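You operate a simulated robot arm through the tools that you are given. There is no shell and no other tool. Be economical: measure what you need, move in short steps, check, and stop when the job is done.

The job below is to be done with a simulated robot arm. You get a single attempt, and the scene is never put back.

JOB
Lace the cream mini football on the mini board and put it back.
Fine: Clamp shut for the plunger, open again after; stop at six pairs; leave the others.
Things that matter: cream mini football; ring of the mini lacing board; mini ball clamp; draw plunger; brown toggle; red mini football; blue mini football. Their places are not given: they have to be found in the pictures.

The check looks at the end state, three seconds after you hand in, the way a careful person would. Anything else that was tipped, shoved, dropped, spilled or broken makes it a failure.

ROBOT AND FRAMES
A 6-joint arm with a two-finger parallel gripper, fixed in place. Base frame: the origin is at the foot of the arm, x ahead of it, y to its left, z up; the work surface is at about z = 0.876. Units: m, rad, N and s.
With the tool pointing down near the work surface it reaches from about 0.36 to 0.76 m from the base axis. Its first joint turns from -1.152 to 1.152 rad. Payload 2.45 kg.
The TCP is the grasp point between the finger pads, 0.024 m short of the fingertips. In the tool frame z runs along the fingers and y along their closing line. The gripper opens to 0.068 m. The fingers are 0.017 m wide and 0.01 m thick; the gripper's body (0.04 by 0.07 m) begins 0.041 m behind the TCP.
Orientation is that of the tool frame in the base frame, as a unit quaternion [x, y, z, w]. With the fingers straight down and closing along the base's y, the tool's x points along the base's -x, its y along +y and its z along -z.

CONTROLS
- The arm moves only by the tool play_rows. Its argument "series" is a list of rows, each a list of 7 numbers: the shift along the tool's x, y, z in m, then the turn, a rotation vector about the tool's x, y, z in rad, then the finger opening in m, from 0 to 0.068. In form: [[tx, ty, tz, rx, ry, rz, fingers], ...]. A call has 1 to 10 rows; each row is the pose to reach, as a shift and turn from the pose commanded when the call began, along the tool's axes at that moment. Each row takes 0.2 s and may step no farther than 0.05 m and 0.15 rad from the row before; otherwise, or with a gripper value out of range, the whole call is refused. Where a pose cannot be reached the arm comes as near as it can. A force on the tool above 40 N (or 10 N above the force at the start of the call, whichever is more), or a blocked arm, ends the call early, and 0.2 s more pass. The fingers move at their own pace (about 0.108 m/s each) and stop on an object; they squeeze with about 25 N. The grip force told is the motor's: it shows also when the fingers shut on nothing. Time passes only in rows, and 0.2 s behind the last, so rows that repeat a pose let the fingers close. It gives the time, the measured TCP pose, the force on the tool (base axes), the opening and the grip force at its end, in the units of the frame above (readings bear some noise).
- Cameras (640 x 400 px; columns grow to the right, rows downward): "scene" is fixed at [0.1515, 0.4054, 1.4764]; the picture's right is [-0.84, -0.54, 0.00], its down [-0.25, 0.39, -0.89] and it looks along [0.48, -0.75, -0.46] (base axes); focal length 318 px, centre (320, 200). "wrist" rides on the gripper at [0.084, 0.011, -0.075] in the tool frame; the picture's right is [-0.13, 0.99, 0.00], its down [-0.60, -0.08, -0.79] and it looks along [-0.79, -0.10, 0.61] (tool axes); focal length 251 px, centre (320, 200).
- get_image(camera): a new picture of that camera. The clock stands still meanwhile.
- locate(camera, pixels): for up to 12 pixels [column, row] of the newest picture of that camera ("zoom" is the newest enlarged one), the place [x, y, z] in the base frame of the surface seen there, good to about 0.003 m, but the place of the scene camera against the robot may be out by one fixed shift of up to 0.012 m in any direction. The clock stands still meanwhile.
- zoom(camera, box): a new picture of the part [left, top, right, bottom] of that camera's present view, enlarged. The clock stands still meanwhile.
- finish_job(): hands the job in; it is judged then, once.

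Work in short steps. Measure before you move; look again where a grasp or a placing could have gone wrong, and mend it. You have 80 turns and 34 pictures in all, those below and enlarged ones among them. Open the gripper and draw the arm clear of the work before you hand the job in, unless the task says otherwise; then end with one line.

The tools are called after "Call:" as name(argument=value, ...) on one line, values as JSON. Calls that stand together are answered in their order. play_rows: Moves the arm, as the interface text tells. Its arguments: {"type":"object","properties":{"series":{"type":"array","items":{"type":"array","items":{"type":"number"}}}},"required":["series"]} The other tools are called the same way: get_image (camera) takes a picture; locate (camera, pixels) gives the place of the surface under pixels of a picture; zoom (camera, box) takes an enlarged picture of a part of a camera's view; finish_job () hands the job in.

At the start:

```text
clock: 0.0
eef_pos: [0.4825, -0.1398, 1.251]
ee_rot: [0.0, 1.0, 0.0, 0.001]
wrist_force: [0.4, 0.0, 0.6]
grip_width: 0.068
grasp_force: 0.1
```

scene: 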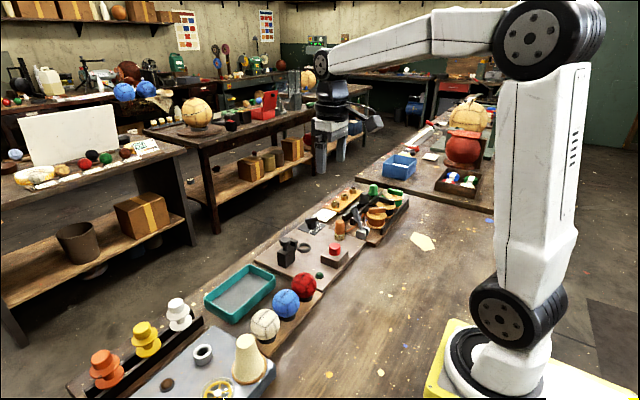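
wrist: 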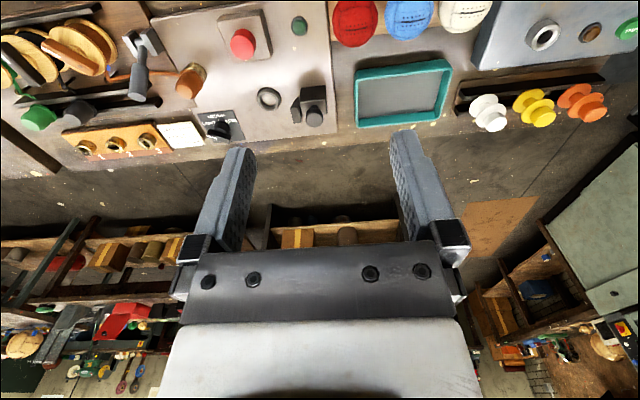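

The scene picture shows the balls near (265,325), (286,303), (303,286) and a board with ring, clamp and plunger around (310,250). I zoom in on both for details.

Call:
zoom(camera="scene", box=[200, 170, 440, 320])

Call:
zoom(camera="wrist", box=[40, 0, 360, 200])

```text
2.67 times, centred on (320, 245) of scene
```

zoom: 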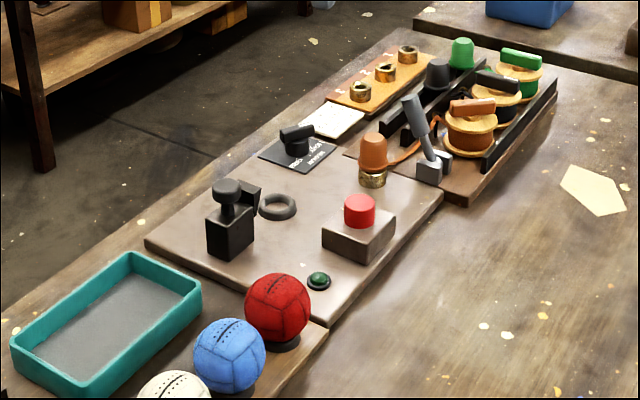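

```text
2.00 times, centred on (200, 100) of wrist
```

zoom: 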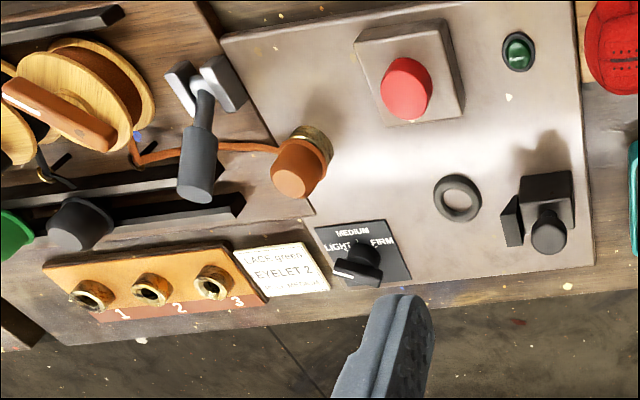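

I need to read the card and dial; zooming in more on them.

Call:
zoom(camera="wrist", box=[150, 100, 260, 168])

Call:
zoom(camera="scene", box=[270, 215, 370, 280])

```text
5.82 times, centred on (205, 134) of wrist
```

zoom: 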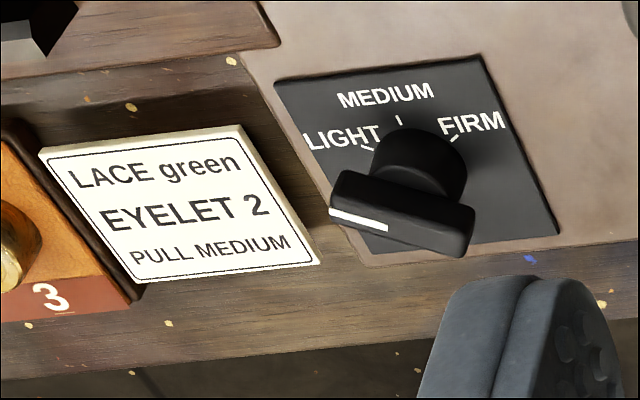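

```text
6.15 times, centred on (320, 248) of scene
```

zoom: 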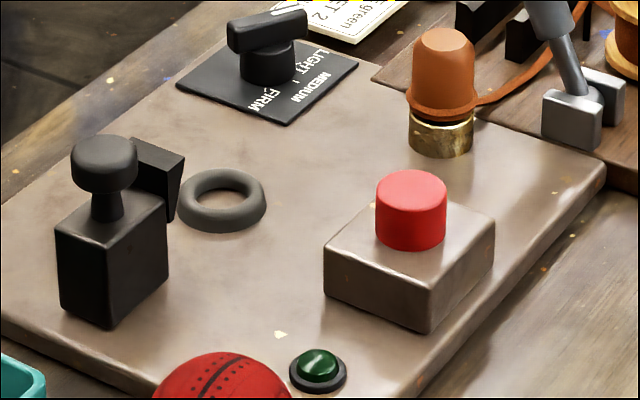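

The card (green / eyelet 2 / medium) doesn't concern the job's listed items; brown lace's toggle already sits on the board's brass socket. I look closely at the balls and measure board parts.

Call:
locate(camera="zoom", pixels=[[104, 150], [160, 165], [110, 240], [222, 180], [222, 225], [411, 185], [410, 240], [318, 360], [443, 45], [440, 135], [222, 205], [170, 225]])

Call:
zoom(camera="scene", box=[230, 260, 330, 360])

Call:
zoom(camera="wrist", box=[300, 0, 520, 137])

```text
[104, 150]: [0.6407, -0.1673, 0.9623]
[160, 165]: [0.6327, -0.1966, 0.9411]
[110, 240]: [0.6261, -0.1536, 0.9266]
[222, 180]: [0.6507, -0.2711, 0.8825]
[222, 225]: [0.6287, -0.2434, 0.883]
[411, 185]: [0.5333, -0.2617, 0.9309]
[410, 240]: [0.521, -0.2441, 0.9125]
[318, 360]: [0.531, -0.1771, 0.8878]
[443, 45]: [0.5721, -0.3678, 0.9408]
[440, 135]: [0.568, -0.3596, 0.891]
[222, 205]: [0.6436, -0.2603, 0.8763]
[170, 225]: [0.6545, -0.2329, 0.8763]
```

```text
4.00 times, centred on (280, 310) of scene
```

zoom: 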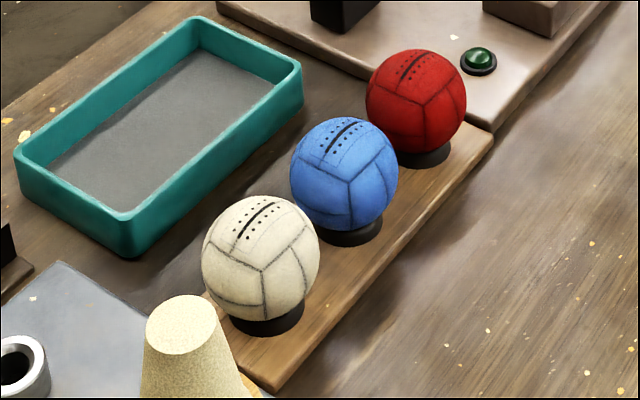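

```text
2.91 times, centred on (410, 68) of wrist
```

zoom: 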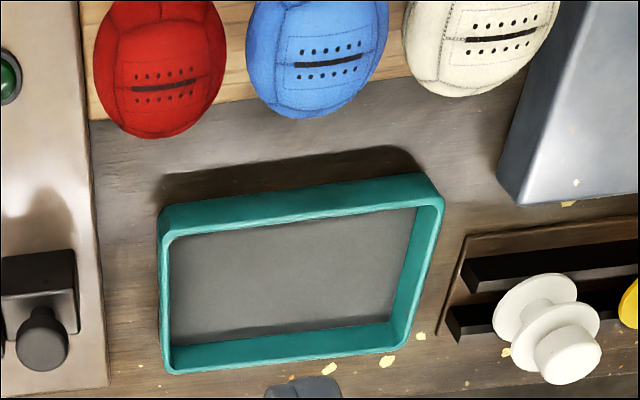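

The balls show six hole pairs each, none laced. I measure the balls and board parts with the wrist camera, which has no fixed shift.

Call:
locate(camera="wrist", pixels=[[465, 10], [462, 28], [409, 20], [355, 26], [314, 118], [310, 98], [295, 111], [268, 97], [243, 43], [299, 26], [189, 85], [302, 145]])

Call:
locate(camera="scene", pixels=[[265, 312], [262, 330], [251, 323], [280, 323], [265, 341], [286, 291], [303, 274], [287, 250], [304, 248], [335, 245]])

```text
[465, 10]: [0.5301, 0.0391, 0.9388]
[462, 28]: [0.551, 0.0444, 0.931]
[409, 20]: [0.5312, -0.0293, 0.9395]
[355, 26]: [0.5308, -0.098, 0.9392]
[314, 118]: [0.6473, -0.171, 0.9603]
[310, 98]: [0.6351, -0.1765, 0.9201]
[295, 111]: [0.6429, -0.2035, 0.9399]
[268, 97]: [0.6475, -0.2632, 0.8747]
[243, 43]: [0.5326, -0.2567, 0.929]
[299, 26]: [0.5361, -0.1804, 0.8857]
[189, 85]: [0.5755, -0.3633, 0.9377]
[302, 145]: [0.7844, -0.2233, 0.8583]
```

```text
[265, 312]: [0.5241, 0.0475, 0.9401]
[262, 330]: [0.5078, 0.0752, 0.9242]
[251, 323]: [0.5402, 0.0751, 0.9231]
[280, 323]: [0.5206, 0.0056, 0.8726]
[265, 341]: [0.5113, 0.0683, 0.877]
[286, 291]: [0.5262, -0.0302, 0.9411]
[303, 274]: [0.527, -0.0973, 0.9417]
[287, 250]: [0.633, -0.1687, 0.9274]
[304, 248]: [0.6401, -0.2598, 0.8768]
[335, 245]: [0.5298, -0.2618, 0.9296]
```

Scene and wrist agree within ~5 mm. Cream ball is around (0.528, 0.042), r about 0.03, with neighbours 68 mm apart along y, so I'll grip across x: turn the tool -90° about z while moving over the cream ball.

Call:
play_rows(series=[[-0.005, 0.018, 0.015, 0, 0, -0.15, 0.068], [-0.01, 0.036, 0.03, 0, 0, -0.3, 0.068], [-0.015, 0.054, 0.045, 0, 0, -0.45, 0.068], [-0.02, 0.072, 0.06, 0, 0, -0.6, 0.068], [-0.025, 0.09, 0.075, 0, 0, -0.75, 0.068], [-0.03, 0.108, 0.09, 0, 0, -0.9, 0.068], [-0.035, 0.126, 0.105, 0, 0, -1.05, 0.068], [-0.04, 0.144, 0.12, 0, 0, -1.2, 0.068], [-0.044, 0.162, 0.135, 0, 0, -1.35, 0.068], [-0.046, 0.18, 0.15, 0, 0, -1.5, 0.068]])

```text
clock: 2.2
eef_pos: [0.5278, 0.0384, 1.1009]
ee_rot: [-0.682, 0.731, 0.001, 0.0]
wrist_force: [0.0, 1.1, 0.0]
grip_width: 0.068
grasp_force: 0.0
```

Nearly turned; I finish the turn, drop to z≈1.04 and look.

Call:
play_rows(series=[[0, 0, 0.03, 0, 0, -0.071, 0.068], [0, 0, 0.06, 0, 0, -0.071, 0.068], [0, 0, 0.06, 0, 0, -0.071, 0.068]])

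Call:
get_image(camera="wrist")

```text
clock: 3.0
eef_pos: [0.5292, 0.0397, 1.0412]
ee_rot: [0.707, -0.707, 0.0, 0.0]
wrist_force: [-0.5, 0.7, 0.1]
grip_width: 0.0678
grasp_force: 0.1
```

```text
25 pictures are left
```

wrist: 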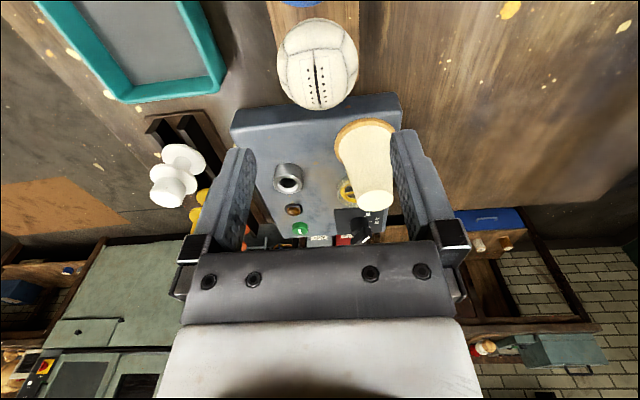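

Ball at (318,63), well centred between the fingers in the picture. I measure its surface points and the cone's.

Call:
locate(camera="wrist", pixels=[[318, 63], [318, 25], [318, 103], [280, 63], [355, 63], [292, 40], [345, 90], [292, 90], [345, 40], [375, 195], [365, 130], [340, 145]])

```text
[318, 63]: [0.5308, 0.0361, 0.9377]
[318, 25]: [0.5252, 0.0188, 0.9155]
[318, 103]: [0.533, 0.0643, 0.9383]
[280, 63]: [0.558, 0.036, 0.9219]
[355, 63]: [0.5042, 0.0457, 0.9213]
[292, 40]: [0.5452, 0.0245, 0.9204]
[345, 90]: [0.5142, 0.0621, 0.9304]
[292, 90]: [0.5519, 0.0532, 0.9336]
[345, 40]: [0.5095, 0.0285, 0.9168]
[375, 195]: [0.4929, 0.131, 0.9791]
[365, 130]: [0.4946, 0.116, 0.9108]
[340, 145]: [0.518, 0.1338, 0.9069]
```

Sphere fit: centre about (0.5315, 0.049, 0.911), r≈0.0295. I align and go down to z≈0.912, fingers open.

Call:
play_rows(series=[[-0.009, -0.002, 0.02, 0, 0, 0, 0.068], [-0.009, -0.002, 0.05, 0, 0, 0, 0.068], [-0.009, -0.002, 0.08, 0, 0, 0, 0.068], [-0.009, -0.002, 0.105, 0, 0, 0, 0.068], [-0.009, -0.002, 0.12, 0, 0, 0, 0.068], [-0.009, -0.002, 0.129, 0, 0, 0, 0.068]])

Call:
get_image(camera="wrist")

```text
clock: 4.4
eef_pos: [0.5299, 0.0477, 0.9115]
ee_rot: [0.707, -0.707, 0.0, 0.001]
wrist_force: [0.0, 0.0, 0.5]
grip_width: 0.0682
grasp_force: 0.0
```

```text
24 pictures are left
```

wrist: 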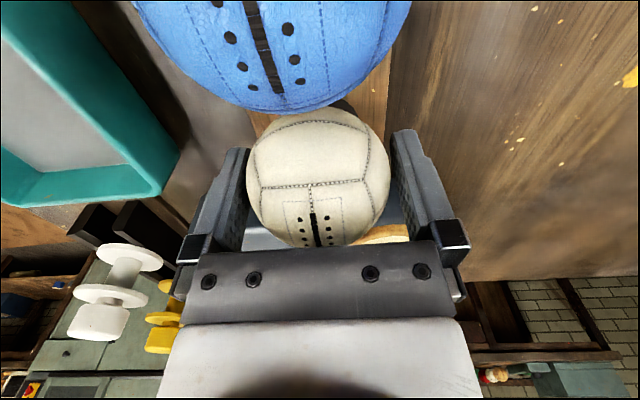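

Ball sits between the fingers with clearance on both sides; close on it.

Call:
play_rows(series=[[0, 0, 0, 0, 0, 0, 0.06], [0, 0, 0, 0, 0, 0, 0.05], [0, 0, 0, 0, 0, 0, 0.05]])

```text
clock: 5.2
eef_pos: [0.5313, 0.0475, 0.9121]
ee_rot: [-0.707, 0.707, 0.0, 0.0]
wrist_force: [0.2, 0.1, -0.2]
grip_width: 0.0642
grasp_force: 24.7
```

Gripped at 0.064 with 25 N. Lift straight up 0.12 and check.

Call:
play_rows(series=[[0, 0, -0.01, 0, 0, 0, 0.05], [0, 0, -0.035, 0, 0, 0, 0.05], [0, 0, -0.07, 0, 0, 0, 0.05], [0, 0, -0.11, 0, 0, 0, 0.05], [0, 0, -0.13, 0, 0, 0, 0.05]])

Call:
get_image(camera="scene")

```text
clock: 6.4
eef_pos: [0.5302, 0.0503, 1.0419]
ee_rot: [0.707, -0.707, 0.0, 0.0]
wrist_force: [0.7, -0.5, -0.1]
grip_width: 0.0501
grasp_force: 0.1
```

```text
23 pictures are left
```

scene: 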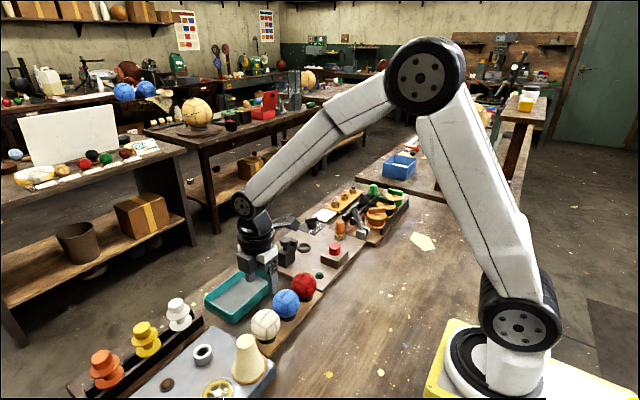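

The fingers came up empty (0.050, no force); the ball is still at (265,324). I look at it from the wrist for displacement.

Call:
get_image(camera="wrist")

Call:
locate(camera="scene", pixels=[[265, 312], [262, 330], [251, 323], [265, 324], [276, 323], [265, 336], [256, 314], [274, 314]])

```text
22 pictures are left
```

wrist: 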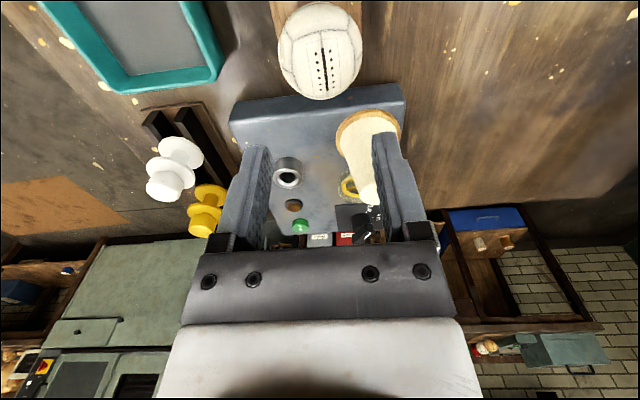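

```text
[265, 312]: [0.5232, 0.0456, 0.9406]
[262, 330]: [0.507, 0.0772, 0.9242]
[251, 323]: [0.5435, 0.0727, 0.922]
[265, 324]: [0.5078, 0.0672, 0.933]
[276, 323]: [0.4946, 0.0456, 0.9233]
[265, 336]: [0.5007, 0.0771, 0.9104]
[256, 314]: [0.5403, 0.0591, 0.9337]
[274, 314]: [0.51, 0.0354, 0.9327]
```

Ball unmoved in the cup at (320,50). I measure it again with more points.

Call:
locate(camera="wrist", pixels=[[320, 50], [320, 8], [320, 95], [281, 50], [359, 50], [295, 20], [345, 20], [295, 82], [346, 82], [320, 30], [320, 75], [300, 50]])

```text
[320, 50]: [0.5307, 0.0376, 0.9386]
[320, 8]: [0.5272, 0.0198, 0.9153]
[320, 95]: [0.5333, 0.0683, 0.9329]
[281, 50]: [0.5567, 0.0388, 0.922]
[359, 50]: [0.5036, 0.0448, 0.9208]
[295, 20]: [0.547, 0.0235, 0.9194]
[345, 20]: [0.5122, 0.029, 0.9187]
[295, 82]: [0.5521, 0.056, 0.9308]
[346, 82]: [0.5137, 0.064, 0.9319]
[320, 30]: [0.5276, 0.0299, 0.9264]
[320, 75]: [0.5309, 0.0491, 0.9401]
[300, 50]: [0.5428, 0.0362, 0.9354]
```

Better fit: centre (0.5305, 0.050, 0.908), r=0.032; the last grip was above the equator. I go to z≈0.903, grip, and lift only a few mm first.

Call:
play_rows(series=[[-0.001, 0, 0.0, 0, 0, 0, 0.068], [-0.001, 0, 0.05, 0, 0, 0, 0.068], [-0.001, 0, 0.1, 0, 0, 0, 0.068], [-0.001, 0, 0.13, 0, 0, 0, 0.068], [-0.001, 0, 0.138, 0, 0, 0, 0.068], [-0.001, 0, 0.138, 0, 0, 0, 0.055], [-0.001, 0, 0.138, 0, 0, 0, 0.04], [-0.001, 0, 0.138, 0, 0, 0, 0.04]])

```text
clock: 8.2
eef_pos: [0.5302, 0.0492, 0.9044]
ee_rot: [-0.707, 0.707, 0.0, 0.0]
wrist_force: [1.8, -1.7, 2.4]
grip_width: 0.064
grasp_force: 24.3
```

Gripped at 0.064 near the equator; lift slowly in small rows.

Call:
play_rows(series=[[0, 0, -0.003, 0, 0, 0, 0.04], [0, 0, -0.006, 0, 0, 0, 0.04], [0, 0, -0.01, 0, 0, 0, 0.04], [0, 0, -0.015, 0, 0, 0, 0.04]])

```text
clock: 9.2
eef_pos: [0.5284, 0.0491, 0.9201]
ee_rot: [0.707, -0.707, 0.0, -0.001]
wrist_force: [-0.2, 0.5, -1.3]
grip_width: 0.0638
grasp_force: 24.9
```

Still held at 0.064. Continue raising to z≈1.05 and check.

Call:
play_rows(series=[[0, 0, -0.02, 0, 0, 0, 0.04], [0, 0, -0.045, 0, 0, 0, 0.04], [0, 0, -0.075, 0, 0, 0, 0.04], [0, 0, -0.105, 0, 0, 0, 0.04], [0, 0, -0.13, 0, 0, 0, 0.04]])

Call:
get_image(camera="wrist")

```text
clock: 10.4
eef_pos: [0.5295, 0.0481, 1.0481]
ee_rot: [-0.707, 0.707, 0.0, 0.0]
wrist_force: [0.1, 0.3, -1.8]
grip_width: 0.064
grasp_force: 24.8
```

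```text
21 pictures are left
```

wrist: 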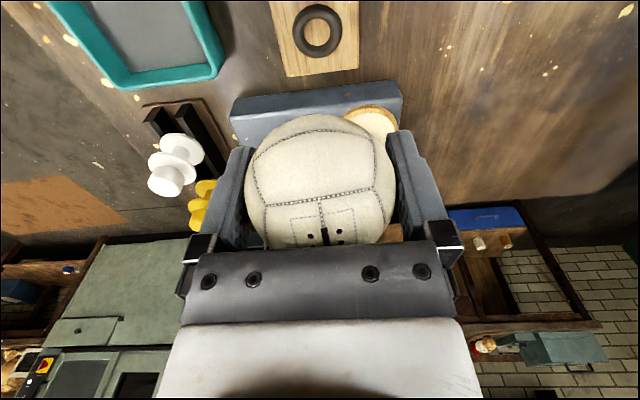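

Ball held. I measure the empty stand ring (centre about (318,30)) for the return.

Call:
locate(camera="wrist", pixels=[[297, 30], [338, 30], [318, 9], [318, 53], [318, 30], [285, 68]])

```text
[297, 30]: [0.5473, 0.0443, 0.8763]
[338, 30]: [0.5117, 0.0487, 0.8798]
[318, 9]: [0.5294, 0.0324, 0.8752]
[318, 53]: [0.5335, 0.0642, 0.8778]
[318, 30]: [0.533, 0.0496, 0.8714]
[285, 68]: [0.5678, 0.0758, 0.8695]
```

Stand ring centre ≈ (0.530, 0.048). Now carry the ball over to the board ring near (0.646, -0.262) at z≈1.05.

Call:
play_rows(series=[[0.039, -0.0145, 0, 0, 0, 0, 0.04], [0.078, -0.029, 0, 0, 0, 0, 0.04], [0.117, -0.0435, 0, 0, 0, 0, 0.04], [0.156, -0.058, 0, 0, 0, 0, 0.04], [0.195, -0.0725, 0, 0, 0, 0, 0.04], [0.234, -0.087, 0, 0, 0, 0, 0.04], [0.273, -0.1015, 0, 0, 0, 0, 0.04], [0.311, -0.116, 0, 0, 0, 0, 0.04], [0.311, -0.116, 0, 0, 0, 0, 0.04]])

Call:
get_image(camera="wrist")

```text
clock: 12.4
eef_pos: [0.6478, -0.2603, 1.05]
ee_rot: [0.708, -0.706, 0.0, 0.0]
wrist_force: [0.3, 0.8, -0.9]
grip_width: 0.0636
grasp_force: 25.0
```

```text
20 pictures are left
```

wrist: 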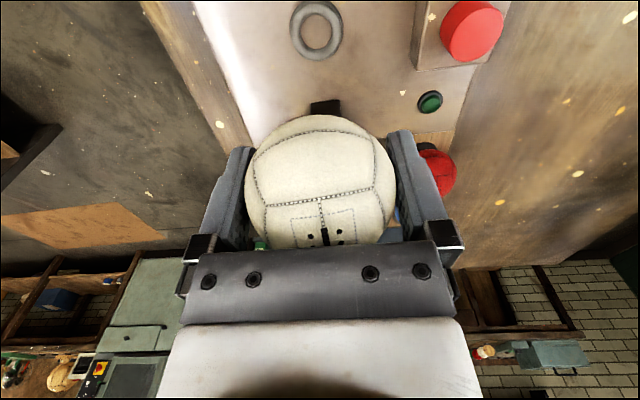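

Board ring at (316,30). Measure its rim, the plunger, and clamp jaw.

Call:
locate(camera="wrist", pixels=[[296, 30], [337, 30], [316, 8], [316, 52], [316, 30], [325, 105], [472, 32], [325, 75]])

```text
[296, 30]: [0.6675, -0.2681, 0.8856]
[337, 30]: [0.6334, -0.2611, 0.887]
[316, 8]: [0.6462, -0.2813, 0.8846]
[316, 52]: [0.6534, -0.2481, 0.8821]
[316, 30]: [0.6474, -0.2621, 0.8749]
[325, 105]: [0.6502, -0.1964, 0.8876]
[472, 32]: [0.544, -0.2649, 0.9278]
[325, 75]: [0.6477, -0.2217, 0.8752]
```

Ring centre ≈ (0.6495, -0.264), board surface ~4 mm above the stand. Shift 2 mm and descend to just above contact height (z≈0.917).

Call:
play_rows(series=[[0.002, -0.002, 0.0, 0, 0, 0, 0.04], [0.002, -0.002, 0.04, 0, 0, 0, 0.04], [0.002, -0.002, 0.08, 0, 0, 0, 0.04], [0.002, -0.002, 0.11, 0, 0, 0, 0.04], [0.002, -0.002, 0.125, 0, 0, 0, 0.04], [0.002, -0.002, 0.132, 0, 0, 0, 0.04]])

Call:
get_image(camera="scene")

```text
clock: 13.8
eef_pos: [0.6472, -0.2636, 0.9171]
ee_rot: [0.707, -0.707, 0.001, 0.0]
wrist_force: [0.3, -0.1, -1.1]
grip_width: 0.0635
grasp_force: 24.9
```

```text
19 pictures are left
```

scene: 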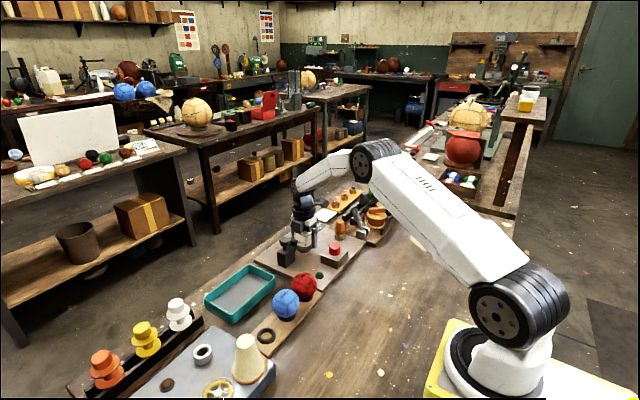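

No contact yet (fz -1.1 is ball weight). Lower in 2 mm rows until it takes weight.

Call:
play_rows(series=[[0, 0, 0.002, 0, 0, 0, 0.04], [0, 0, 0.004, 0, 0, 0, 0.04]])

Call:
zoom(camera="scene", box=[270, 200, 370, 280])

```text
clock: 14.4
eef_pos: [0.6487, -0.2645, 0.9137]
ee_rot: [0.707, -0.707, 0.0, 0.0]
wrist_force: [-0.3, 0.1, -1.1]
grip_width: 0.0638
grasp_force: 25.0
```

```text
5.00 times, centred on (320, 240) of scene
```

zoom: 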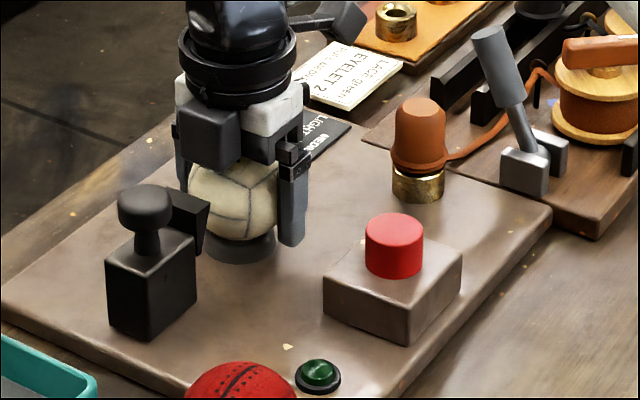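

Well over the ring. Continue lowering in 1.5 mm rows watching fz.

Call:
play_rows(series=[[0, 0, 0.0015, 0, 0, 0, 0.04], [0, 0, 0.003, 0, 0, 0, 0.04]])

```text
clock: 15.0
eef_pos: [0.6492, -0.263, 0.9108]
ee_rot: [-0.707, 0.707, -0.001, 0.001]
wrist_force: [-1.5, 2.4, 6.5]
grip_width: 0.0638
grasp_force: 25.4
```

Contact (fz +6.5) at z≈0.911, as expected. Release and rise.

Call:
play_rows(series=[[0, 0, 0, 0, 0, 0, 0.068], [0, 0, 0, 0, 0, 0, 0.068], [0, 0, -0.03, 0, 0, 0, 0.068], [0, 0, -0.07, 0, 0, 0, 0.068], [0, 0, -0.11, 0, 0, 0, 0.068], [0, 0, -0.14, 0, 0, 0, 0.068]])

Call:
get_image(camera="wrist")

```text
clock: 16.4
eef_pos: [0.6468, -0.2633, 1.0514]
ee_rot: [-0.707, 0.707, 0.0, 0.001]
wrist_force: [0.4, -0.4, -0.1]
grip_width: 0.0682
grasp_force: 0.1
```

```text
17 pictures are left
```

wrist: 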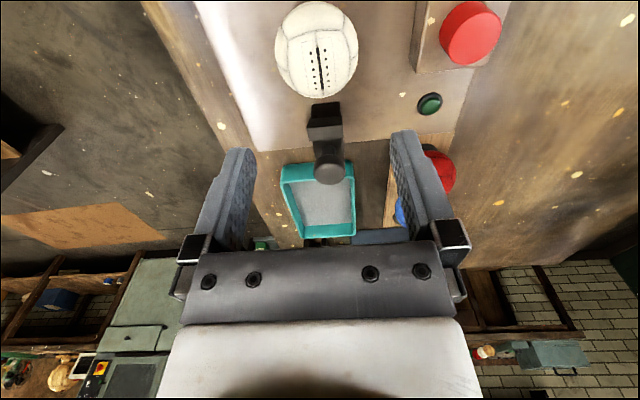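

Ball seated in the ring at (316,48). Zoom on the clamp to understand its action.

Call:
zoom(camera="wrist", box=[270, 80, 390, 200])

Call:
locate(camera="wrist", pixels=[[325, 108], [325, 117], [325, 130], [327, 150], [330, 172], [330, 160], [316, 132], [340, 132], [317, 172], [343, 172]])

```text
3.33 times, centred on (330, 140) of wrist
```

zoom: 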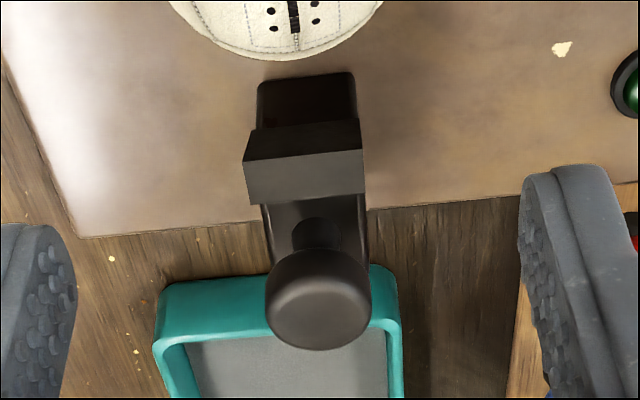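

```text
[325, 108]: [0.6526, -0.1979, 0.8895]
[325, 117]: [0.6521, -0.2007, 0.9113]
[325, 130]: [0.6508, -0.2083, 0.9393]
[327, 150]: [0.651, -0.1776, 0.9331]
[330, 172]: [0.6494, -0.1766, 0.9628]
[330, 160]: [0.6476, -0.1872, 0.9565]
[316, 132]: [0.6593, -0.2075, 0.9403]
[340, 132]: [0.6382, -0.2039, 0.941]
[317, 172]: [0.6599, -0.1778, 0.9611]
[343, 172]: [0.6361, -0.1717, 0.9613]
```

Knob is at (0.648, -0.176), top 0.962; jaw front at y≈-0.212 facing the ball at -0.232, so the clamp likely slides toward -y. I go over the knob and straddle it with fingers across x (tips at ~0.938, above the block).

Call:
play_rows(series=[[-0.043, 0, 0, 0, 0, 0, 0.05], [-0.086, 0, 0, 0, 0, 0, 0.05], [-0.086, 0, 0.04, 0, 0, 0, 0.05], [-0.086, 0, 0.07, 0, 0, 0, 0.05], [-0.086, 0, 0.087, 0, 0, 0, 0.05], [-0.086, 0, 0.087, 0, 0, 0, 0.05]])

Call:
get_image(camera="wrist")

```text
clock: 17.8
eef_pos: [0.6474, -0.1774, 0.9636]
ee_rot: [-0.707, 0.707, 0.0, -0.001]
wrist_force: [-0.9, -0.1, -0.3]
grip_width: 0.0501
grasp_force: 0.1
```

```text
15 pictures are left
```

wrist: 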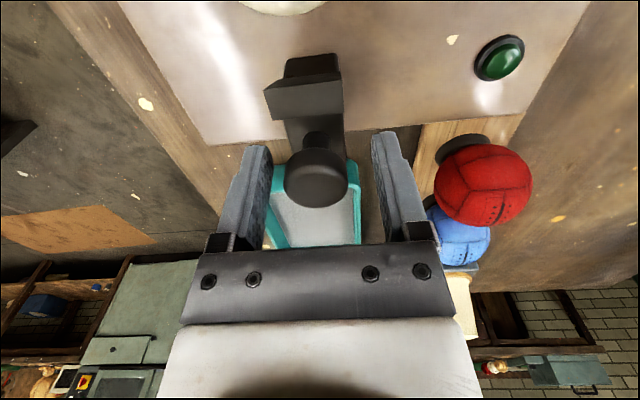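

Knob is between the fingers. Close on it.

Call:
play_rows(series=[[0, 0, 0.002, 0, 0, 0, 0.03], [0, 0, 0.002, 0, 0, 0, 0.015], [0, 0, 0.002, 0, 0, 0, 0.015]])

```text
clock: 18.6
eef_pos: [0.65, -0.1771, 0.9623]
ee_rot: [0.708, -0.706, 0.003, -0.002]
wrist_force: [17.9, -2.1, 5.0]
grip_width: 0.0304
grasp_force: 43.7
```

Gripping at 0.030 but with 18 N sideways in x: knob centre is a little +x. Relieve by shifting +x 2–3 mm.

Call:
play_rows(series=[[0, -0.0025, 0, 0, 0, 0, 0.015], [0, -0.0025, 0, 0, 0, 0, 0.015]])

```text
clock: 19.2
eef_pos: [0.6494, -0.1781, 0.9623]
ee_rot: [-0.706, 0.708, 0.0, -0.001]
wrist_force: [-3.4, 0.3, 22.3]
grip_width: 0.0305
grasp_force: 44.1
```

Sideways force is gone, though fz is +22 (slight downward press). I ease up 1 mm and try sliding 5 mm toward the ball.

Call:
play_rows(series=[[0, 0, -0.001, 0, 0, 0, 0.015], [0.002, 0, -0.001, 0, 0, 0, 0.015], [0.005, 0, -0.001, 0, 0, 0, 0.015]])

```text
clock: 20.0
eef_pos: [0.6496, -0.1824, 0.9624]
ee_rot: [0.707, -0.707, 0.0, 0.0]
wrist_force: [-8.4, 1.0, 16.9]
grip_width: 0.0306
grasp_force: 43.8
```

Moves with little resistance. Continue another 8 mm, then look.

Call:
play_rows(series=[[0.003, 0, -0.0005, 0, 0, 0, 0.015], [0.006, 0, -0.001, 0, 0, 0, 0.015], [0.008, 0, -0.001, 0, 0, 0, 0.015]])

Call:
get_image(camera="wrist")

```text
clock: 20.8
eef_pos: [0.65, -0.1906, 0.9628]
ee_rot: [0.707, -0.707, -0.003, 0.001]
wrist_force: [-11.3, 2.7, 0.9]
grip_width: 0.0299
grasp_force: 43.8
```

```text
14 pictures are left
```

wrist: 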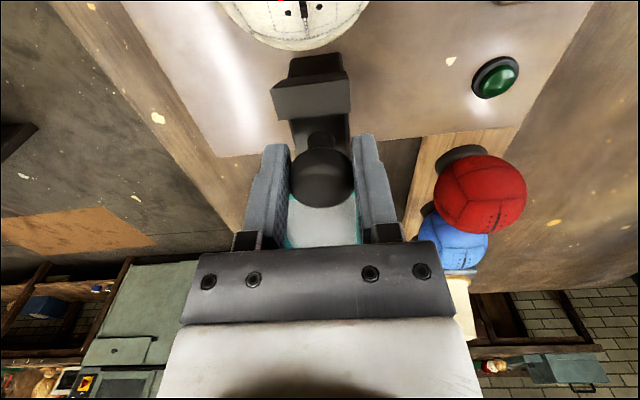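

Block, jaw and knob appear to move with the gripper. Verify by measuring, including whether the ball stays put.

Call:
locate(camera="wrist", pixels=[[312, 95], [312, 75], [315, 62], [300, 40], [270, 25], [340, 25], [322, 172]])

```text
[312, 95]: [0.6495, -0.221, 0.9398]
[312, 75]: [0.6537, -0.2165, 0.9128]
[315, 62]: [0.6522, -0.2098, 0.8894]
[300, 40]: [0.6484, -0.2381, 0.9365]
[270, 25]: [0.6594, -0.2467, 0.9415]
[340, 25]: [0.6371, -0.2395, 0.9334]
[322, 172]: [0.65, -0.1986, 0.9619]
```

The carriage slides (jaw now ≈ -0.221). Advance further in 2 mm steps until force rises.

Call:
play_rows(series=[[0.002, 0, 0, 0, 0, 0, 0.015], [0.004, 0, 0, 0, 0, 0, 0.015]])

```text
clock: 21.4
eef_pos: [0.6506, -0.1962, 0.9613]
ee_rot: [0.707, -0.707, -0.004, 0.001]
wrist_force: [-15.2, 2.0, -4.6]
grip_width: 0.0302
grasp_force: 43.8
```

Travel is 18 mm so far, fx -15 from lateral strain; ease that and advance another 3 mm.

Call:
play_rows(series=[[0, 0.001, 0, 0, 0, 0, 0.015], [0.0015, 0.001, 0, 0, 0, 0, 0.015], [0.003, 0.001, 0, 0, 0, 0, 0.015]])

```text
clock: 22.2
eef_pos: [0.6502, -0.1969, 0.9622]
ee_rot: [0.708, -0.706, 0.0, 0.001]
wrist_force: [-3.7, 2.3, -19.6]
grip_width: 0.0305
grasp_force: 43.6
```

Still low fy (2.3 N). Advance 2 mm more and look.

Call:
play_rows(series=[[0.001, 0, 0, 0, 0, 0, 0.015], [0.002, 0, 0, 0, 0, 0, 0.015]])

Call:
zoom(camera="scene", box=[270, 210, 370, 272])

```text
clock: 22.8
eef_pos: [0.6502, -0.1993, 0.9614]
ee_rot: [-0.707, 0.708, 0.0, 0.0]
wrist_force: [-1.3, 2.5, -21.6]
grip_width: 0.0304
grasp_force: 44.3
```

```text
6.40 times, centred on (320, 241) of scene
```

zoom: 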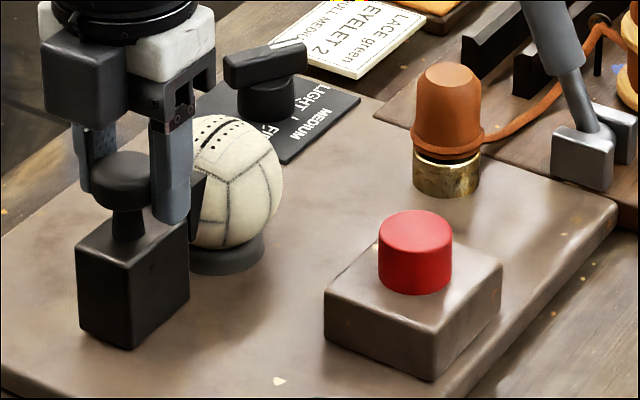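

Jaw is at or very near the ball. Push gently up to 3 mm more to feel contact.

Call:
play_rows(series=[[0.001, 0, -0.001, 0, 0, 0, 0.015], [0.002, 0, -0.001, 0, 0, 0, 0.015], [0.003, 0, -0.001, 0, 0, 0, 0.015]])

```text
clock: 23.6
eef_pos: [0.6494, -0.2016, 0.9616]
ee_rot: [-0.707, 0.707, 0.002, 0.0]
wrist_force: [4.5, 3.3, -26.4]
grip_width: 0.0303
grasp_force: 44.1
```

fz -26 is from my upward easing; restore it, and check the jaw–ball gap from the wrist.

Call:
play_rows(series=[[0, 0, 0.0015, 0, 0, 0, 0.015]])

Call:
zoom(camera="wrist", box=[200, 0, 420, 200])

```text
clock: 24.0
eef_pos: [0.651, -0.2025, 0.9621]
ee_rot: [0.707, -0.707, -0.001, 0.0]
wrist_force: [1.7, 4.0, -19.5]
grip_width: 0.0304
grasp_force: 43.7
```

```text
2.00 times, centred on (310, 100) of wrist
```

zoom: 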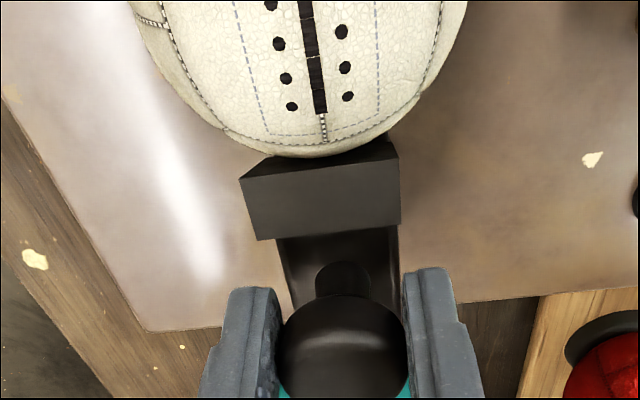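

Jaw is under the ball's bulge and nearly touching. Push 2 mm at a time until fy clearly rises.

Call:
play_rows(series=[[0.0015, 0, 0.001, 0, 0, 0, 0.015], [0.003, 0, 0.001, 0, 0, 0, 0.015]])

```text
clock: 24.6
eef_pos: [0.6507, -0.2028, 0.962]
ee_rot: [0.708, -0.706, -0.002, 0.001]
wrist_force: [-4.1, 26.1, -7.6]
grip_width: 0.0301
grasp_force: 43.5
```

Hit a firm stop (fy 26 N) at 25 mm travel: clamp shut. Release the knob and rise.

Call:
play_rows(series=[[-0.002, 0, 0, 0, 0, 0, 0.015], [-0.002, 0, 0, 0, 0, 0, 0.05], [-0.002, 0, 0, 0, 0, 0, 0.05], [-0.002, 0, -0.04, 0, 0, 0, 0.05], [-0.002, 0, -0.08, 0, 0, 0, 0.05]])

Call:
get_image(camera="wrist")

```text
clock: 25.8
eef_pos: [0.6512, -0.2024, 1.042]
ee_rot: [0.707, -0.707, -0.001, -0.001]
wrist_force: [-0.3, 0.2, -0.1]
grip_width: 0.0501
grasp_force: 0.1
```

```text
11 pictures are left
```

wrist: 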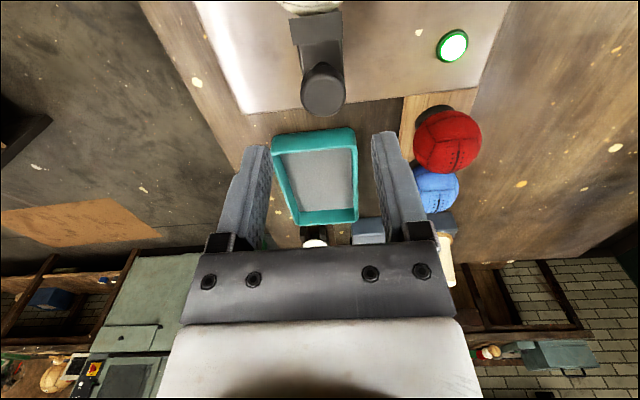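

The lamp is lit green: clamp is shut with the ball in place. Move over the plunger (≈(0.537,-0.262)) with fingers closing, and measure it.

Call:
play_rows(series=[[0.02, 0.037, 0, 0, 0, 0, 0.02], [0.04, 0.075, 0, 0, 0, 0, 0.0], [0.06, 0.112, 0, 0, 0, 0, 0.0], [0.06, 0.112, 0, 0, 0, 0, 0.0]])

Call:
get_image(camera="wrist")

```text
clock: 26.8
eef_pos: [0.5389, -0.2625, 1.0414]
ee_rot: [-0.707, 0.707, 0.0, -0.001]
wrist_force: [0.5, -1.1, -0.6]
grip_width: 0.0
grasp_force: 23.1
```

```text
10 pictures are left
```

wrist: 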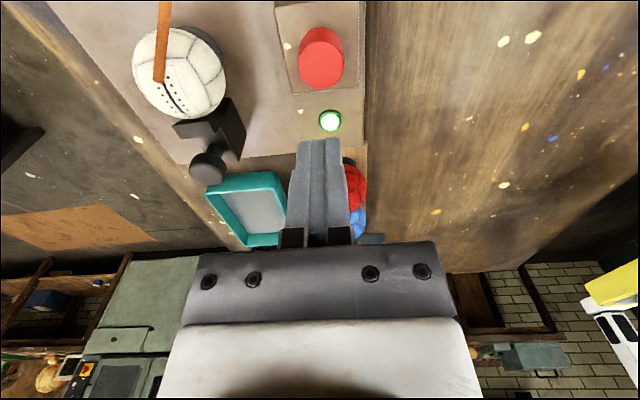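

A brown lace is now tied to the ball from the toggle. Measure the plunger top at (322,62).

Call:
locate(camera="wrist", pixels=[[322, 62], [322, 50], [322, 75], [306, 65], [337, 65], [295, 80], [330, 122]])

Call:
zoom(camera="wrist", box=[120, 0, 250, 130])

```text
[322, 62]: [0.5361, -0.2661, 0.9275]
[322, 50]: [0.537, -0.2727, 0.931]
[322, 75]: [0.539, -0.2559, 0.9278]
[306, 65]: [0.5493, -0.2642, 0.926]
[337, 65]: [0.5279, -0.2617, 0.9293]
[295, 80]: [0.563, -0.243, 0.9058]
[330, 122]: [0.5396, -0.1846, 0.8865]
```

```text
3.08 times, centred on (185, 65) of wrist
```

zoom: 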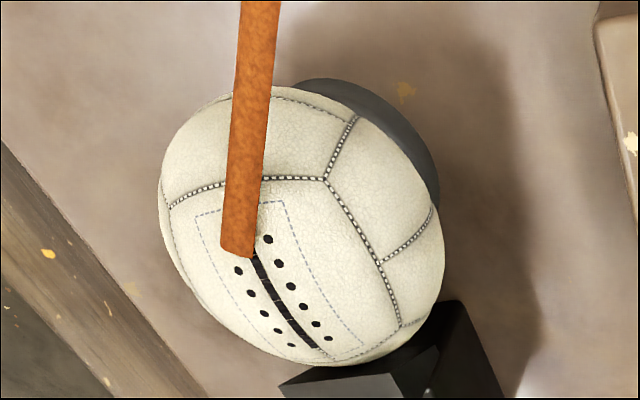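

Plunger centre (0.538,-0.2645), top 0.929. First a single press: come to just above, then press ~9 mm, with fingertips 24 mm below TCP.

Call:
play_rows(series=[[0.002, 0, 0.04, 0, 0, 0, 0], [0.002, 0, 0.08, 0, 0, 0, 0], [0.002, 0, 0.088, 0, 0, 0, 0], [0.002, 0, 0.092, 0, 0, 0, 0], [0.002, 0, 0.096, 0, 0, 0, 0], [0.002, 0, 0.098, 0, 0, 0, 0]])

```text
clock: 28.2
eef_pos: [0.539, -0.2662, 0.944]
ee_rot: [0.707, -0.707, 0.0, 0.0]
wrist_force: [-1.4, -1.8, 4.0]
grip_width: 0.0
grasp_force: 23.6
```

Spring force only 4 N; press on to find the bottom of the stroke.

Call:
play_rows(series=[[0, 0, 0.002, 0, 0, 0, 0], [0, 0, 0.004, 0, 0, 0, 0], [0, 0, 0.006, 0, 0, 0, 0]])

```text
clock: 29.0
eef_pos: [0.538, -0.2656, 0.9387]
ee_rot: [0.707, -0.707, 0.002, 0.001]
wrist_force: [-6.7, -1.2, 15.9]
grip_width: 0.0002
grasp_force: 23.4
```

Bottom reached (16 N). Release fully, rise, and inspect the ball to count.

Call:
play_rows(series=[[0, 0, -0.01, 0, 0, 0, 0], [0, 0, -0.03, 0, 0, 0, 0], [0, 0, -0.07, 0, 0, 0, 0], [0, 0, -0.102, 0, 0, 0, 0], [0, 0, -0.102, 0, 0, 0, 0]])

Call:
zoom(camera="wrist", box=[120, 0, 250, 130])

```text
clock: 30.2
eef_pos: [0.5383, -0.265, 1.041]
ee_rot: [0.707, -0.707, -0.001, 0.0]
wrist_force: [0.8, -0.2, 0.8]
grip_width: 0.0
grasp_force: 23.8
```

```text
3.08 times, centred on (185, 65) of wrist
```

zoom: 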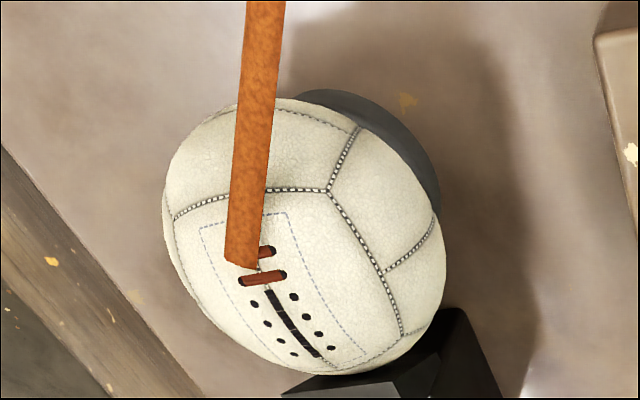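

Four pairs of empty holes remain, so two pairs are laced after that long press. Now one brief press (down and straight up in one call), then recount.

Call:
play_rows(series=[[0, 0, 0.045, 0, 0, 0, 0], [0, 0, 0.083, 0, 0, 0, 0], [0, 0, 0.101, 0, 0, 0, 0], [0, 0, 0.083, 0, 0, 0, 0], [0, 0, 0.04, 0, 0, 0, 0], [0, 0, 0, 0, 0, 0, 0], [0, 0, 0, 0, 0, 0, 0]])

Call:
zoom(camera="wrist", box=[120, 0, 250, 130])

```text
clock: 31.8
eef_pos: [0.5382, -0.2646, 1.0418]
ee_rot: [0.707, -0.707, 0.0, 0.0]
wrist_force: [-0.2, -0.1, 0.5]
grip_width: 0.0
grasp_force: 23.7
```

```text
3.08 times, centred on (185, 65) of wrist
```

zoom: 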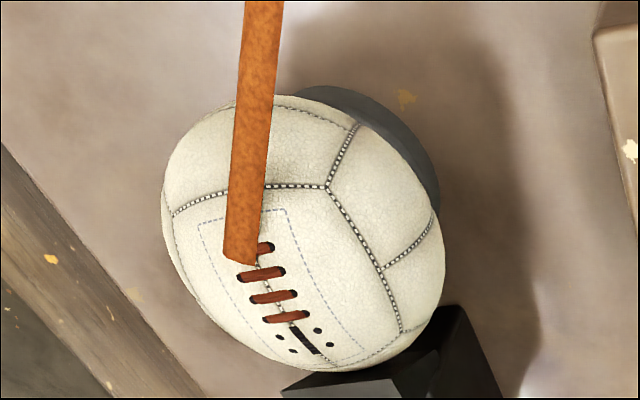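

Now four laced, two pairs left: each press laces two. One more identical press.

Call:
play_rows(series=[[0, 0, 0.045, 0, 0, 0, 0], [0, 0, 0.083, 0, 0, 0, 0], [0, 0, 0.101, 0, 0, 0, 0], [0, 0, 0.083, 0, 0, 0, 0], [0, 0, 0.04, 0, 0, 0, 0], [0, 0, 0, 0, 0, 0, 0], [0, 0, 0, 0, 0, 0, 0]])

Call:
zoom(camera="wrist", box=[120, 0, 250, 130])

```text
clock: 33.4
eef_pos: [0.5375, -0.2644, 1.0398]
ee_rot: [0.707, -0.707, 0.0, 0.0]
wrist_force: [-0.3, 0.4, 0.2]
grip_width: 0.0002
grasp_force: 24.1
```

```text
3.08 times, centred on (185, 65) of wrist
```

zoom: 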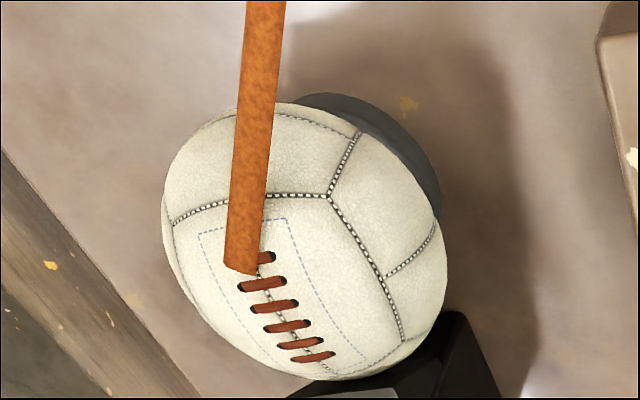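

All six pairs are laced. Go back to the clamp knob (≈(0.650,-0.202)), straddle it at z≈0.962.

Call:
play_rows(series=[[-0.02, -0.037, 0, 0, 0, 0, 0.02], [-0.04, -0.075, 0, 0, 0, 0, 0.05], [-0.0625, -0.1115, 0, 0, 0, 0, 0.05], [-0.0625, -0.1115, 0, 0, 0, 0, 0.05], [-0.0625, -0.1115, 0.04, 0, 0, 0, 0.05], [-0.0625, -0.1115, 0.065, 0, 0, 0, 0.05], [-0.0625, -0.1115, 0.0785, 0, 0, 0, 0.05], [-0.0625, -0.1115, 0.0785, 0, 0, 0, 0.03], [-0.0625, -0.1115, 0.0785, 0, 0, 0, 0.015], [-0.0625, -0.1115, 0.0785, 0, 0, 0, 0.015]])

```text
clock: 35.6
eef_pos: [0.6494, -0.2028, 0.9602]
ee_rot: [-0.707, 0.707, -0.001, 0.001]
wrist_force: [9.5, -0.8, -6.2]
grip_width: 0.0304
grasp_force: 43.9
```

Knob gripped (0.030). Pull the clamp back +y by 26 mm in small rows.

Call:
play_rows(series=[[-0.003, -0.001, 0, 0, 0, 0, 0.015], [-0.006, -0.001, 0, 0, 0, 0, 0.015], [-0.009, -0.001, 0, 0, 0, 0, 0.015], [-0.012, -0.001, 0, 0, 0, 0, 0.015], [-0.015, -0.001, 0, 0, 0, 0, 0.015], [-0.018, -0.001, 0, 0, 0, 0, 0.015], [-0.021, -0.001, 0, 0, 0, 0, 0.015], [-0.024, -0.001, 0, 0, 0, 0, 0.015]])

```text
clock: 37.4
eef_pos: [0.6507, -0.1796, 0.9598]
ee_rot: [-0.707, 0.707, 0.001, 0.0]
wrist_force: [-15.4, -2.7, -5.2]
grip_width: 0.0302
grasp_force: 44.4
```

At -0.179; pull a few mm further to the open stop, watching fy.

Call:
play_rows(series=[[-0.0015, 0.001, 0, 0, 0, 0, 0.015], [-0.003, 0.001, 0, 0, 0, 0, 0.015]])

```text
clock: 38.0
eef_pos: [0.6497, -0.1766, 0.9594]
ee_rot: [-0.707, 0.708, -0.002, 0.001]
wrist_force: [-0.5, -15.3, -15.8]
grip_width: 0.0304
grasp_force: 44.1
```

Open stop reached (fy -15). Release, rise, and look.

Call:
play_rows(series=[[0, 0, 0, 0, 0, 0, 0.05], [0, 0, 0, 0, 0, 0, 0.05], [0, 0, -0.04, 0, 0, 0, 0.05], [0, 0, -0.085, 0, 0, 0, 0.068], [0.043, 0, -0.09, 0, 0, 0, 0.068], [0.086, 0, -0.09, 0, 0, 0, 0.068], [0.086, 0, -0.09, 0, 0, 0, 0.068]])

Call:
get_image(camera="wrist")

```text
clock: 39.6
eef_pos: [0.6492, -0.2597, 1.0513]
ee_rot: [-0.706, 0.708, 0.0, 0.0]
wrist_force: [0.2, -0.2, -0.3]
grip_width: 0.0682
grasp_force: 0.1
```

```text
5 pictures are left
```

wrist: 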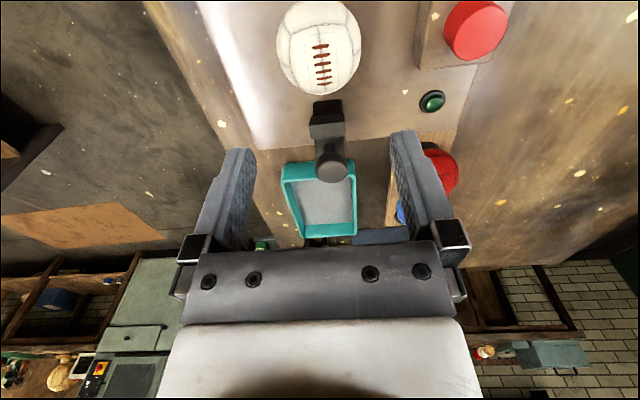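

Lamp is off, jaw back, lace detached, ball with six laces at (318,47) centred under the gripper. Descend to z≈0.910 and grip.

Call:
play_rows(series=[[0.001, 0, 0.04, 0, 0, 0, 0.068], [0.001, 0, 0.08, 0, 0, 0, 0.068], [0.001, 0, 0.115, 0, 0, 0, 0.068], [0.001, 0, 0.132, 0, 0, 0, 0.068], [0.001, 0, 0.1405, 0, 0, 0, 0.068], [0.001, 0, 0.1405, 0, 0, 0, 0.055], [0.001, 0, 0.1405, 0, 0, 0, 0.04], [0.001, 0, 0.1405, 0, 0, 0, 0.04]])

```text
clock: 41.4
eef_pos: [0.6489, -0.2637, 0.9098]
ee_rot: [0.707, -0.707, 0.0, -0.001]
wrist_force: [3.3, 1.2, 5.8]
grip_width: 0.064
grasp_force: 25.0
```

Gripped at 0.064. Lift slowly then raise to ≈1.05.

Call:
play_rows(series=[[0, 0, -0.003, 0, 0, 0, 0.04], [0, 0, -0.007, 0, 0, 0, 0.04], [0, 0, -0.012, 0, 0, 0, 0.04], [0, 0, -0.025, 0, 0, 0, 0.04], [0, 0, -0.05, 0, 0, 0, 0.04], [0, 0, -0.08, 0, 0, 0, 0.04], [0, 0, -0.11, 0, 0, 0, 0.04], [0, 0, -0.139, 0, 0, 0, 0.04]])

```text
clock: 43.2
eef_pos: [0.6496, -0.2636, 1.0498]
ee_rot: [0.707, -0.707, -0.001, 0.001]
wrist_force: [0.3, -0.1, -0.9]
grip_width: 0.0637
grasp_force: 25.7
```

Held. Carry back over the empty stand at (0.530, 0.049).

Call:
play_rows(series=[[-0.039, 0.015, 0, 0, 0, 0, 0.04], [-0.078, 0.03, 0, 0, 0, 0, 0.04], [-0.117, 0.0445, 0, 0, 0, 0, 0.04], [-0.156, 0.059, 0, 0, 0, 0, 0.04], [-0.195, 0.074, 0, 0, 0, 0, 0.04], [-0.234, 0.089, 0, 0, 0, 0, 0.04], [-0.273, 0.104, 0, 0, 0, 0, 0.04], [-0.3125, 0.119, 0, 0, 0, 0, 0.04], [-0.3125, 0.119, 0, 0, 0, 0, 0.04]])

Call:
get_image(camera="wrist")

```text
clock: 45.2
eef_pos: [0.5305, 0.0487, 1.0515]
ee_rot: [0.707, -0.707, 0.0, 0.0]
wrist_force: [-0.1, -0.5, -1.2]
grip_width: 0.0637
grasp_force: 24.5
```

```text
4 pictures are left
```

wrist: 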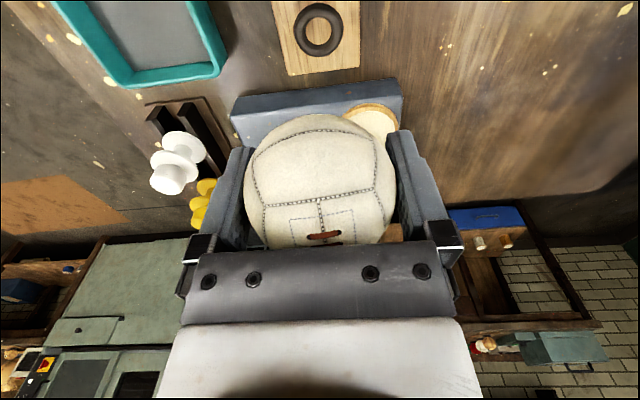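

Stand ring at (318,29), same alignment as after pick-up. Descend to ≈0.909, then feel for contact.

Call:
play_rows(series=[[0, 0, 0.045, 0, 0, 0, 0.04], [0, 0, 0.09, 0, 0, 0, 0.04], [0, 0, 0.12, 0, 0, 0, 0.04], [0, 0, 0.135, 0, 0, 0, 0.04], [0, 0, 0.1415, 0, 0, 0, 0.04]])

```text
clock: 46.4
eef_pos: [0.5303, 0.0495, 0.9069]
ee_rot: [0.707, -0.707, 0.001, 0.0]
wrist_force: [0.2, 0.1, -2.3]
grip_width: 0.0638
grasp_force: 25.1
```

No contact yet; lower in 1.5 mm rows.

Call:
play_rows(series=[[0, 0, 0.0015, 0, 0, 0, 0.04], [0, 0, 0.003, 0, 0, 0, 0.04]])

```text
clock: 47.0
eef_pos: [0.5315, 0.0486, 0.9043]
ee_rot: [-0.707, 0.707, 0.0, 0.0]
wrist_force: [0.0, -0.1, -1.4]
grip_width: 0.0639
grasp_force: 25.2
```

Still hanging; a little lower.

Call:
play_rows(series=[[0, 0, 0.001, 0, 0, 0, 0.04], [0, 0, 0.002, 0, 0, 0, 0.04]])

```text
clock: 47.6
eef_pos: [0.5318, 0.0503, 0.9034]
ee_rot: [-0.706, 0.708, -0.001, 0.001]
wrist_force: [-2.0, -0.6, 3.0]
grip_width: 0.064
grasp_force: 25.0
```

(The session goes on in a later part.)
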